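You operate a simulated robot arm through the tools that you are given. There is no shell and no other tool. Be economical: measure what you need, move in short steps, check, and stop when the job is done.

Carry out the task below with a simulated robot arm. There is one attempt and no reset: what you move stays moved.

TASK
Take the blue stake and leave it on the label on the trolley.

It is judged by the outcome, as a careful person would: the job done as asked, and still so three seconds after it is handed in. It fails if anything else is knocked over, pushed out of place, dropped, spilled or broken.

THE ROBOT
A 6-joint arm with a two-finger parallel gripper, fixed in place. Base frame: the origin is at the foot of the arm, x ahead of it, y to its left, z up; the work surface is at about z = 0. Units: mm, degrees, N and s.
With the tool pointing down near the work surface it reaches from about 160 to 420 mm from the base axis. Its first joint turns from -66.0 to 66.0 degrees. Payload 1.57 kg.
The tool frame sits at the grasp point between the pads (the TCP): z along the fingers, y along the line on which they close. The tips reach 30 mm beyond it. The gripper opens to 80 mm. The fingers are 17 mm wide and 12 mm thick; the gripper's body (40 by 82 mm) begins 80 mm behind the TCP.
Orientation is that of the tool frame in the base frame, as a unit quaternion [x, y, z, w]. With the fingers straight down and closing along the base's y, the tool's x points along the base's -x, its y along +y and its z along -z.

THE INTERFACE
- The arm moves only by the tool send_rows. Its argument "series" is a list of rows, each an object (a shift or turn left out is 0, a gripper value left out holds the last) with "angular": the turn, a rotation vector about the tool's x, y, z in degrees, a list of three; "xyz": the shift along the tool's x, y, z in mm, a list of three; "gripper": the opening, from 0 (shut) to 1 (fully open). In form: [{"angular": [wx, wy, wz], "xyz": [dx, dy, dz], "gripper": gripper}, ...]. A call has 1 to 8 rows; each row is the pose to reach, as a shift and turn from the pose commanded when the call began, along the tool's axes at that moment. Rows are played at 5 a second. More than 50 mm and 8.6 degrees between two rows, or a gripper value outside its range, and nothing of the call is played. A pose out of reach is approached as far as the arm can. The call stops where the force on the tool passes 40 N (or 10 N more than at its start, if that is more) or the arm is blocked; 0.2 s more then pass. Each finger travels about 153 mm/s and halts on what it meets, pressing with about 36 N; the grip force reading is that of the motor and also rises with nothing between the fingers. The clock runs only during rows and for 0.2 s after the last one: add rows that repeat a pose to give the fingers time. It gives the time, the measured TCP pose, the force on the tool (base axes), the opening and the grip force at its end, in the units of the frame above (readings bear some noise).
- Cameras (640 x 400 px; columns grow to the right, rows downward): "scene" is fixed at [42.5, -331.9, 407.8]; the picture's right is [0.86, -0.52, 0.00], its down [-0.36, -0.60, -0.71] and it looks along [0.37, 0.61, -0.70] (base axes); focal length 232 px, centre (320, 200). "wrist" rides on the gripper at [-32, 0, -78] in the tool frame; the picture's right is [0.00, -1.00, 0.00], its down [0.97, 0.00, -0.24] and it looks along [0.24, 0.00, 0.97] (tool axes); focal length 218 px, centre (320, 200).
- capture(camera): a new picture of that camera. No time passes.
- locate(camera, pixels): for up to 12 pixels [column, row] of the newest picture of that camera ("zoom" is the newest enlarged one), the place [x, y, z] in the base frame of the surface seen there, good to about 2 mm. No time passes.
- enlarge(camera, box): a new picture of the part [left, top, right, bottom] of that camera's present view, enlarged. No time passes.
- sign_off(): hands the job in; it is judged then, once.

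Work in short steps. Measure before you move; look again where a grasp or a placing could have gone wrong, and mend it. You have 60 turns and 30 pictures in all, those below and enlarged ones among them. Open the gripper and draw the arm clear of the work before you hand the job in, unless the task says otherwise; then end with one line.

The tools are called after "Call:" by a JSON object that holds its "op" and its "data". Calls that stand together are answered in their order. send_rows: Moves the arm, as the interface text tells. Its arguments: {"type":"object","properties":{"series":{"type":"array","items":{"type":"object","properties":{"angular":{"type":"array","items":{"type":"number"}},"xyz":{"type":"array","items":{"type":"number"}},"gripper":{"type":"number"}}}}},"required":["series"]} The other tools are called the same way: capture (camera) takes a picture; locate (camera, pixels) gives the place of the surface under pixels of a picture; enlarge (camera, box) takes an enlarged picture of a part of a camera's view; sign_off () hands the job in.

At the start:

```text
time_s: 0.0
position: [279.5, -6.1, 209.4]
ee_rot: [0.0, 1.0, 0.0, 0.0]
wrist_force: [-0.2, 0.1, -0.1]
width: 80.1
finger_force: 0.0
```

scene: 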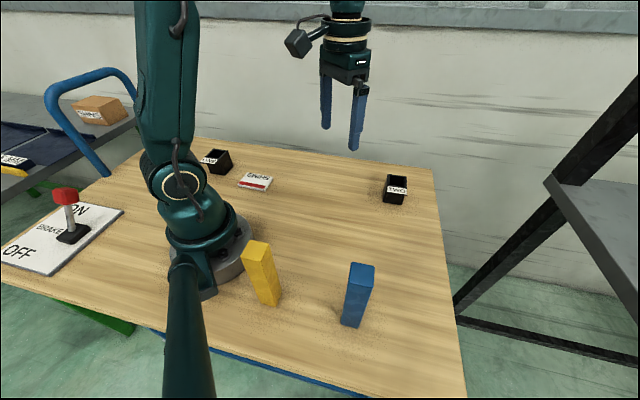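
wrist: 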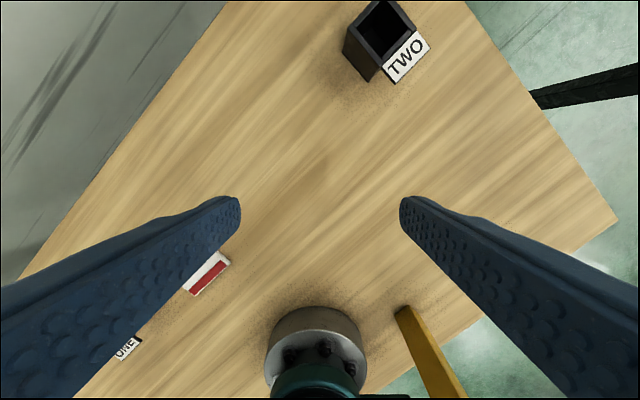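

The blue stake stands at about (357,295) in the scene. I need a closer look at the labels and at what the trolley is.

Call:
{"op": "enlarge", "data": {"camera": "scene", "box": [0, 60, 280, 235]}}

Call:
{"op": "enlarge", "data": {"camera": "scene", "box": [180, 130, 440, 340]}}

Call:
{"op": "locate", "data": {"camera": "scene", "pixels": [[361, 267], [352, 320], [257, 247], [267, 300], [255, 183], [97, 110], [15, 160], [50, 240], [395, 190], [65, 195], [90, 75], [20, 135]]}}

```text
2.29 times, centred on (140, 148) of scene
```

zoom: 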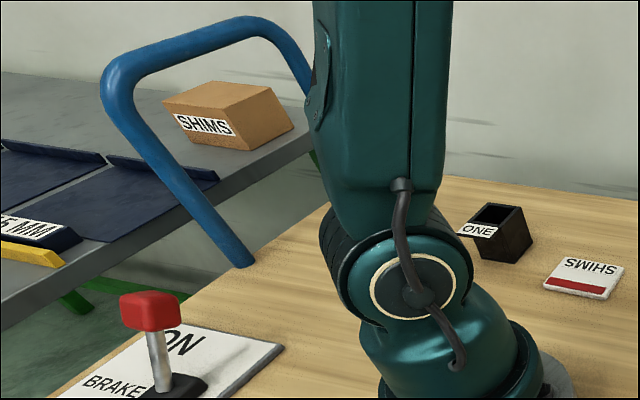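

```text
1.90 times, centred on (310, 235) of scene
```

zoom: 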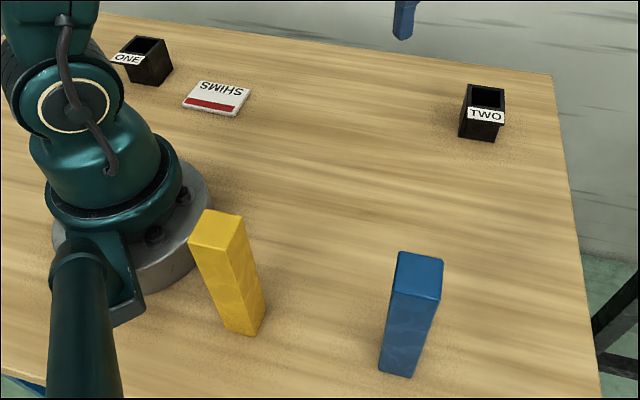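

```text
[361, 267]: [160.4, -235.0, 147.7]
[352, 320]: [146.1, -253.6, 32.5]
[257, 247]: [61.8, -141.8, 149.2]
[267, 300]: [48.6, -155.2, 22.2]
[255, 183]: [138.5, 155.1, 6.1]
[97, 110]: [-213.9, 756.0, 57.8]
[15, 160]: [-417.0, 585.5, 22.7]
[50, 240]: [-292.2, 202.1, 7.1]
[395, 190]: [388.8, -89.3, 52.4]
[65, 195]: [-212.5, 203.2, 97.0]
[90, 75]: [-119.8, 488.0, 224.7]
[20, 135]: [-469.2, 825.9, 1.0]
```

The trolley is the wooden deck with the blue handle, and its label is the SHIMS plate at about (138,155). I'll measure the stake's top corners and the label's corners in the zoomed picture.

Call:
{"op": "locate", "data": {"camera": "zoom", "pixels": [[403, 254], [440, 261], [436, 297], [393, 291], [383, 366], [407, 374], [199, 82], [247, 90], [234, 112], [185, 104], [415, 275], [217, 97]]}}

```text
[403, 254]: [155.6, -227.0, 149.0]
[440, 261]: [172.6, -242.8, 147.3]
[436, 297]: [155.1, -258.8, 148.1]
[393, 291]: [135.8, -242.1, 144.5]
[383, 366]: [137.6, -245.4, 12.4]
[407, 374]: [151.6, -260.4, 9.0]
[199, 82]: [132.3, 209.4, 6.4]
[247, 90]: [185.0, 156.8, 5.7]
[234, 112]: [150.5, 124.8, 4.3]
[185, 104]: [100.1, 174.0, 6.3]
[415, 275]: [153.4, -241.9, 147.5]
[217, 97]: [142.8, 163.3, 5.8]
```

The stake is about 25 mm square and 148 mm tall, turned 45°, centred near (155,-243). The label is centred near (142,166), also at 45°. I move above the stake at the present height while turning the tool by -45° about base z.

Call:
{"op": "send_rows", "data": {"series": [{"xyz": [17.8, -33.8, 0], "angular": [0, 0, 6.43], "gripper": 1}, {"xyz": [35.6, -67.6, 0], "angular": [0, 0, 12.86]}, {"xyz": [53.4, -101.4, 0], "angular": [0, 0, 19.29]}, {"xyz": [71.3, -135.2, 0], "angular": [0, 0, 25.71]}, {"xyz": [89.1, -169, 0], "angular": [0, 0, 32.14]}, {"xyz": [106.9, -202.8, 0], "angular": [0, 0, 38.57]}, {"xyz": [124.7, -236.6, 0], "angular": [0, 0, 45]}, {"xyz": [124.7, -236.6, 0], "angular": [0, 0, 45]}]}}

Call:
{"op": "capture", "data": {"camera": "wrist"}}

Call:
{"op": "capture", "data": {"camera": "scene"}}

```text
time_s: 1.8
position: [157.4, -242.6, 207.3]
ee_rot: [0.383, 0.924, 0.0, 0.0]
wrist_force: [-0.4, 0.3, 0.6]
width: 80.1
finger_force: 0.0
```

```text
25 pictures are left
```

wrist: 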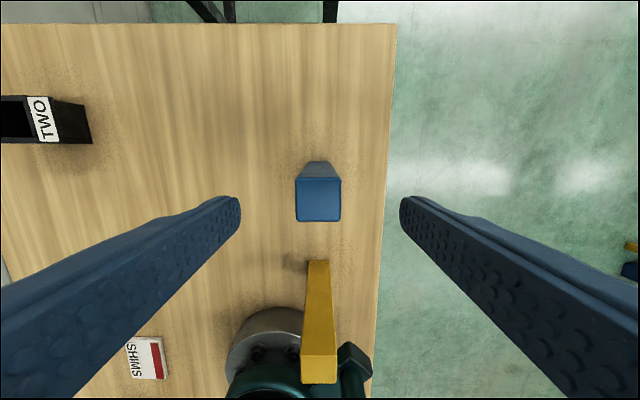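

```text
24 pictures are left
```

scene: 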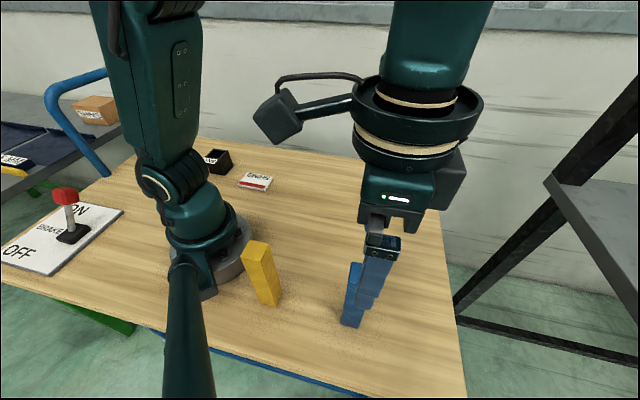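

The stake's top shows squarely between the fingers at (318,199). I check its place from this closer view.

Call:
{"op": "locate", "data": {"camera": "wrist", "pixels": [[298, 181], [338, 181], [339, 218], [298, 218], [318, 200], [308, 352], [316, 380], [40, 100], [3, 100], [85, 125]]}}

Call:
{"op": "locate", "data": {"camera": "scene", "pixels": [[218, 151], [232, 157], [219, 172], [207, 166]]}}

```text
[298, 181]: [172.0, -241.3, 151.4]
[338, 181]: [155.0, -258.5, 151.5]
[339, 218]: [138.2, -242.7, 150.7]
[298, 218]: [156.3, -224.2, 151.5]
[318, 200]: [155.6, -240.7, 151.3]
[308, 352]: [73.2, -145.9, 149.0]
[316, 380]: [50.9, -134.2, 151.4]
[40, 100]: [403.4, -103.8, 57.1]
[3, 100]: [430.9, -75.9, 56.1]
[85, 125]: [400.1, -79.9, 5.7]
```

```text
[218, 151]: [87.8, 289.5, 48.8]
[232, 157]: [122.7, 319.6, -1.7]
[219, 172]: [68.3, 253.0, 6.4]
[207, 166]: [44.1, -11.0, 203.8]
```

The stake's centre is (155.4,-241.7), within about 2 mm of the TCP. I descend 100 mm with the small correction.

Call:
{"op": "send_rows", "data": {"series": [{"xyz": [2, -0.8, 20]}, {"xyz": [2, -0.8, 40]}, {"xyz": [2, -0.8, 60]}, {"xyz": [2, -0.8, 80]}, {"xyz": [2, -0.8, 100]}, {"xyz": [2, -0.8, 100]}]}}

Call:
{"op": "capture", "data": {"camera": "wrist"}}

```text
time_s: 3.2
position: [150.3, -243.1, 105.8]
ee_rot: [0.383, 0.924, 0.0, -0.001]
wrist_force: [0.4, 0.4, -0.6]
width: 79.9
finger_force: 0.1
```

```text
23 pictures are left
```

wrist: 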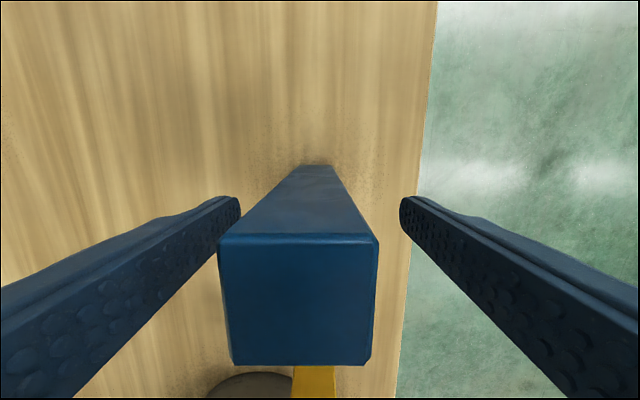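

The stake now shows about 3.5 mm toward tool +y (column 298 against 320), which agrees with the reading. I correct that and check again.

Call:
{"op": "send_rows", "data": {"series": [{"xyz": [-2, 3.7, 0]}, {"xyz": [-2, 3.7, 0]}]}}

Call:
{"op": "capture", "data": {"camera": "wrist"}}

```text
time_s: 3.8
position: [155.9, -241.2, 107.5]
ee_rot: [0.382, 0.924, 0.0, -0.001]
wrist_force: [0.1, 0.5, 0.2]
width: 80.1
finger_force: 0.2
```

```text
22 pictures are left
```

wrist: 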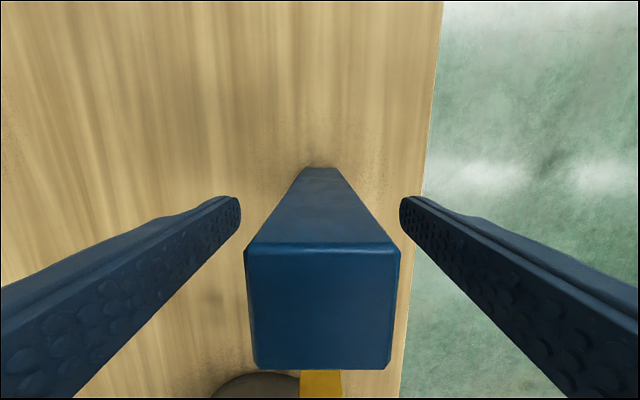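

The stake is centred (column 322). I close the gripper on it.

Call:
{"op": "send_rows", "data": {"series": [{"gripper": 0.6}, {"gripper": 0.4}, {"gripper": 0.2}, {"gripper": 0.1}, {"gripper": 0.1}, {"gripper": 0.1}]}}

```text
time_s: 5.2
position: [156.0, -239.8, 107.9]
ee_rot: [0.383, 0.924, 0.0, 0.001]
wrist_force: [-0.5, -1.0, 0.3]
width: 29.5
finger_force: 36.2
```

The stake is held at a width of 29.5 with 36 N. I lift 70 mm and look.

Call:
{"op": "send_rows", "data": {"series": [{"xyz": [0, 0, -5]}, {"xyz": [0, 0, -15]}, {"xyz": [0, 0, -30]}, {"xyz": [0, 0, -45]}, {"xyz": [0, 0, -60]}, {"xyz": [0, 0, -70]}, {"xyz": [0, 0, -70]}]}}

Call:
{"op": "capture", "data": {"camera": "scene"}}

Call:
{"op": "capture", "data": {"camera": "wrist"}}

```text
time_s: 6.8
position: [157.7, -241.5, 177.5]
ee_rot: [0.383, 0.924, -0.001, -0.001]
wrist_force: [0.3, -0.1, -1.7]
width: 29.9
finger_force: 36.4
```

```text
21 pictures are left
```

scene: 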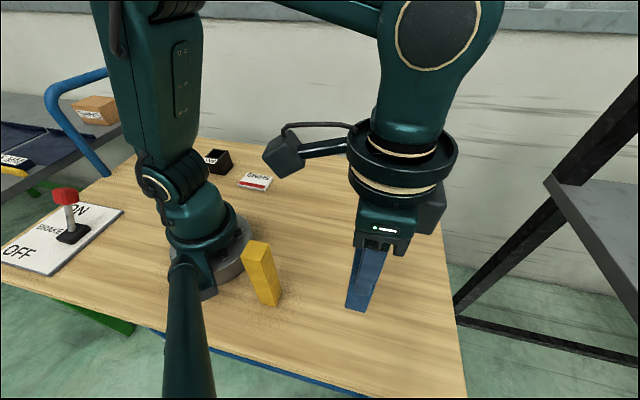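

```text
20 pictures are left
```

wrist: 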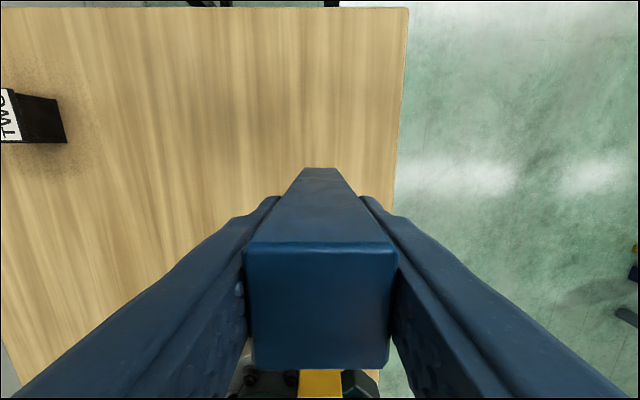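

The stake is firmly held and upright. I carry it round the base in an arc, turning the tool with it; this is the first half, to about (252,-16).

Call:
{"op": "send_rows", "data": {"series": [{"xyz": [-1.1, 39.2, 0], "angular": [0, 0, -6.43]}, {"xyz": [3.5, 76.5, 0], "angular": [0, 0, -12.86]}, {"xyz": [12.9, 112.1, 0], "angular": [0, 0, -19.29]}, {"xyz": [26.9, 145.4, 0], "angular": [0, 0, -25.71]}, {"xyz": [44.9, 176.1, 0], "angular": [0, 0, -32.14]}, {"xyz": [66.4, 203.5, 0], "angular": [0, 0, -38.57]}, {"xyz": [91, 227.5, 0], "angular": [0, 0, -45]}, {"xyz": [91, 227.5, 0], "angular": [0, 0, -45]}]}}

```text
time_s: 8.6
position: [255.0, -16.0, 178.9]
ee_rot: [-0.001, 1.0, 0.0, 0.001]
wrist_force: [1.4, 0.4, -2.3]
width: 29.6
finger_force: 36.6
```

Steady so far. Now the second half of the arc, to above the label.

Call:
{"op": "send_rows", "data": {"series": [{"xyz": [5.6, 32.9, 0], "angular": [0, 0, -6.43]}, {"xyz": [14.9, 64.4, 0], "angular": [0, 0, -12.86]}, {"xyz": [28.1, 93.9, 0], "angular": [0, 0, -19.29]}, {"xyz": [44.8, 120.7, 0], "angular": [0, 0, -25.71]}, {"xyz": [64.6, 144.5, 0], "angular": [0, 0, -32.14]}, {"xyz": [87, 164.9, 0], "angular": [0, 0, -38.57]}, {"xyz": [111, 182, 0], "angular": [0, 0, -45]}, {"xyz": [111, 182, 0], "angular": [0, 0, -45]}]}}

Call:
{"op": "capture", "data": {"camera": "scene"}}

Call:
{"op": "capture", "data": {"camera": "wrist"}}

```text
time_s: 10.4
position: [142.2, 166.7, 176.7]
ee_rot: [-0.384, 0.924, 0.0, 0.0]
wrist_force: [-0.2, 0.0, -1.4]
width: 29.8
finger_force: 35.9
```

```text
19 pictures are left
```

scene: 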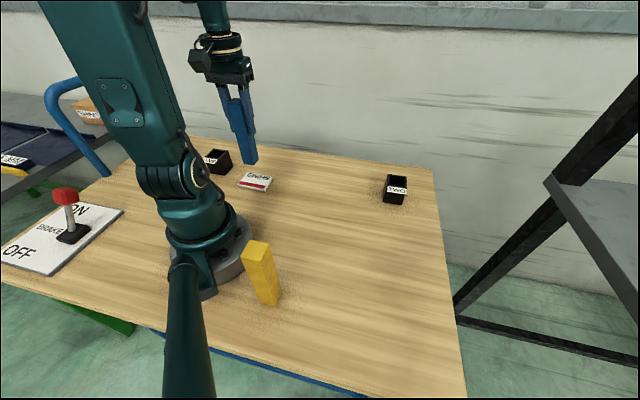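

```text
18 pictures are left
```

wrist: 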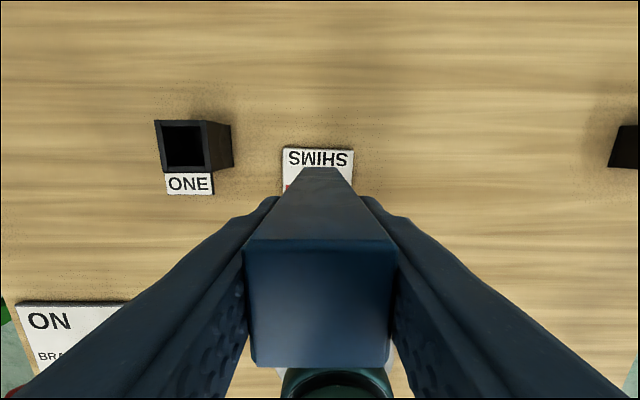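

The stake is above the label, and the turn matches. I check the label's far corners in this view before lowering.

Call:
{"op": "locate", "data": {"camera": "wrist", "pixels": [[286, 150], [351, 153], [284, 188], [320, 152]]}}

Call:
{"op": "send_rows", "data": {"series": [{"xyz": [0, 0, 15]}, {"xyz": [0, 0, 30]}, {"xyz": [0, 0, 45]}, {"xyz": [0, 0, 55]}, {"xyz": [0, 0, 55]}]}}

Call:
{"op": "enlarge", "data": {"camera": "scene", "box": [190, 100, 310, 220]}}

```text
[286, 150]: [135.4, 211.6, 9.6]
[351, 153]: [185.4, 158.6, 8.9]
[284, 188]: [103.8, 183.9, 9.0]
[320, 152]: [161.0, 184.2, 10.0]
```

```text
time_s: 11.6
position: [142.9, 165.0, 122.1]
ee_rot: [-0.383, 0.924, 0.0, -0.001]
wrist_force: [0.7, 0.3, -1.0]
width: 29.5
finger_force: 36.2
```

```text
3.33 times, centred on (250, 160) of scene
```

zoom: 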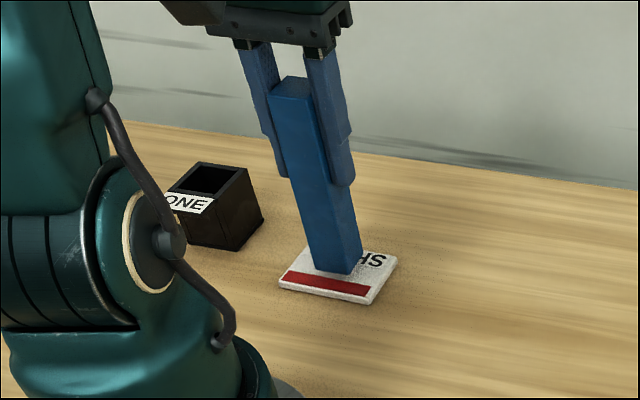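

The stake hovers some mm above the label, well centred. I lower in small steps and watch the vertical force.

Call:
{"op": "send_rows", "data": {"series": [{"xyz": [0, 0, 2]}, {"xyz": [0, 0, 4]}, {"xyz": [0, 0, 6]}, {"xyz": [0, 0, 6]}]}}

```text
time_s: 12.6
position: [142.6, 164.9, 116.4]
ee_rot: [-0.382, 0.924, 0.0, 0.0]
wrist_force: [-0.5, 0.9, -1.5]
width: 29.7
finger_force: 35.8
```

There is no contact yet. I go 1 mm at a time.

Call:
{"op": "send_rows", "data": {"series": [{"xyz": [0, 0, 1]}, {"xyz": [0, 0, 2]}, {"xyz": [0, 0, 2]}]}}

```text
time_s: 13.4
position: [142.4, 166.5, 115.4]
ee_rot: [-0.383, 0.924, 0.001, 0.0]
wrist_force: [-0.5, -1.2, 3.5]
width: 29.5
finger_force: 36.3
```

Force z rose from -1.5 to +3.5 N, so the stake has touched. I check the base closely.

Call:
{"op": "enlarge", "data": {"camera": "scene", "box": [220, 150, 290, 200]}}

```text
8.00 times, centred on (255, 175) of scene
```

zoom: 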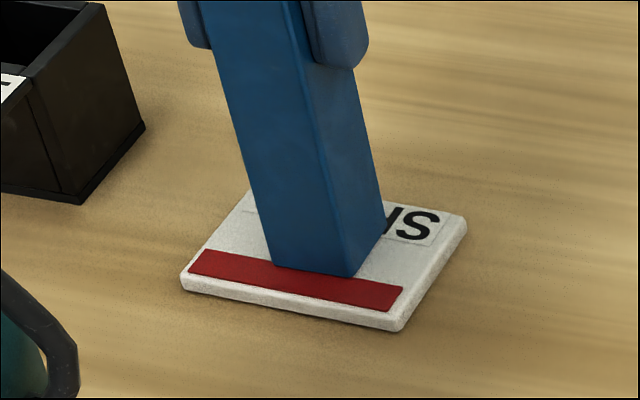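

It is seated on the label. I open the fingers gradually; the tips at about z 85 stay above box ONE, which is about 55 high.

Call:
{"op": "send_rows", "data": {"series": [{"gripper": 0.36}, {"gripper": 0.42}, {"gripper": 0.55}, {"gripper": 0.8}, {"gripper": 1}, {"gripper": 1}]}}

Call:
{"op": "capture", "data": {"camera": "wrist"}}

```text
time_s: 14.8
position: [142.2, 166.5, 116.1]
ee_rot: [-0.382, 0.924, 0.0, 0.0]
wrist_force: [-0.6, 0.2, -0.6]
width: 80.3
finger_force: 0.1
```

```text
15 pictures are left
```

wrist: 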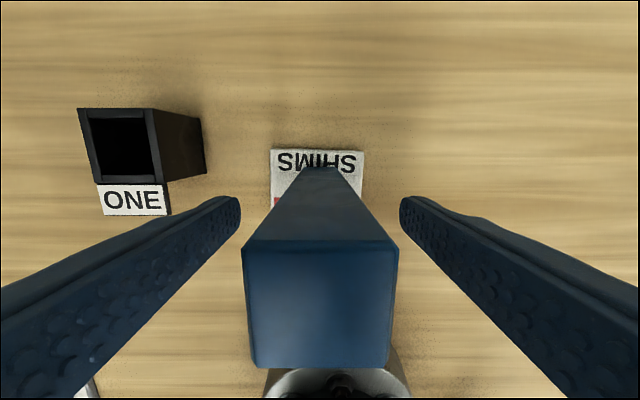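

The stake is free and upright between the open fingers. I rise straight up 100 mm, clear of it.

Call:
{"op": "send_rows", "data": {"series": [{"xyz": [0, 0, -15]}, {"xyz": [0, 0, -35]}, {"xyz": [0, 0, -55]}, {"xyz": [0, 0, -75]}, {"xyz": [0, 0, -95]}, {"xyz": [0, 0, -105]}, {"xyz": [0, 0, -105]}]}}

```text
time_s: 16.4
position: [142.8, 166.3, 221.2]
ee_rot: [-0.383, 0.924, 0.0, 0.001]
wrist_force: [0.0, -0.5, 0.6]
width: 80.1
finger_force: 0.0
```

The tips are about 35 mm above the stake. I move the arm sideways away from it and take a final look.

Call:
{"op": "send_rows", "data": {"series": [{"xyz": [0, -30, 0]}, {"xyz": [0, -60, 0]}, {"xyz": [0, -90, 0]}, {"xyz": [0, -120, 0]}, {"xyz": [0, -150, 0]}, {"xyz": [0, -150, 0]}]}}

Call:
{"op": "capture", "data": {"camera": "scene"}}

Call:
{"op": "enlarge", "data": {"camera": "scene", "box": [190, 100, 310, 220]}}

```text
time_s: 17.8
position: [249.5, 61.0, 222.3]
ee_rot: [-0.383, 0.924, 0.0, 0.0]
wrist_force: [0.3, 0.5, -0.9]
width: 80.0
finger_force: 0.1
```

```text
14 pictures are left
```

scene: 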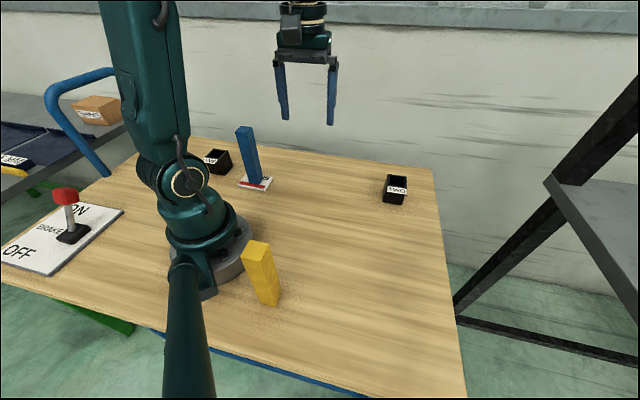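

```text
3.33 times, centred on (250, 160) of scene
```

zoom: 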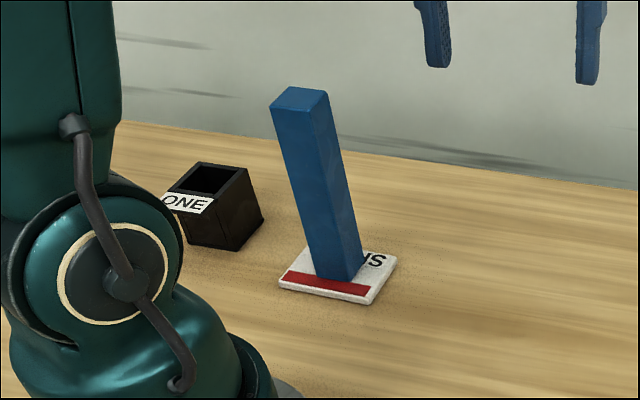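

The stake stands upright on the label, everything else is where it was, and the arm is clear. I hand the job in.

Call:
{"op": "sign_off", "data": {}}

```text
The job is handed in.
```

The blue stake is standing upright on the SHIMS label on the trolley, nothing else was moved, and the arm is clear with the gripper open.
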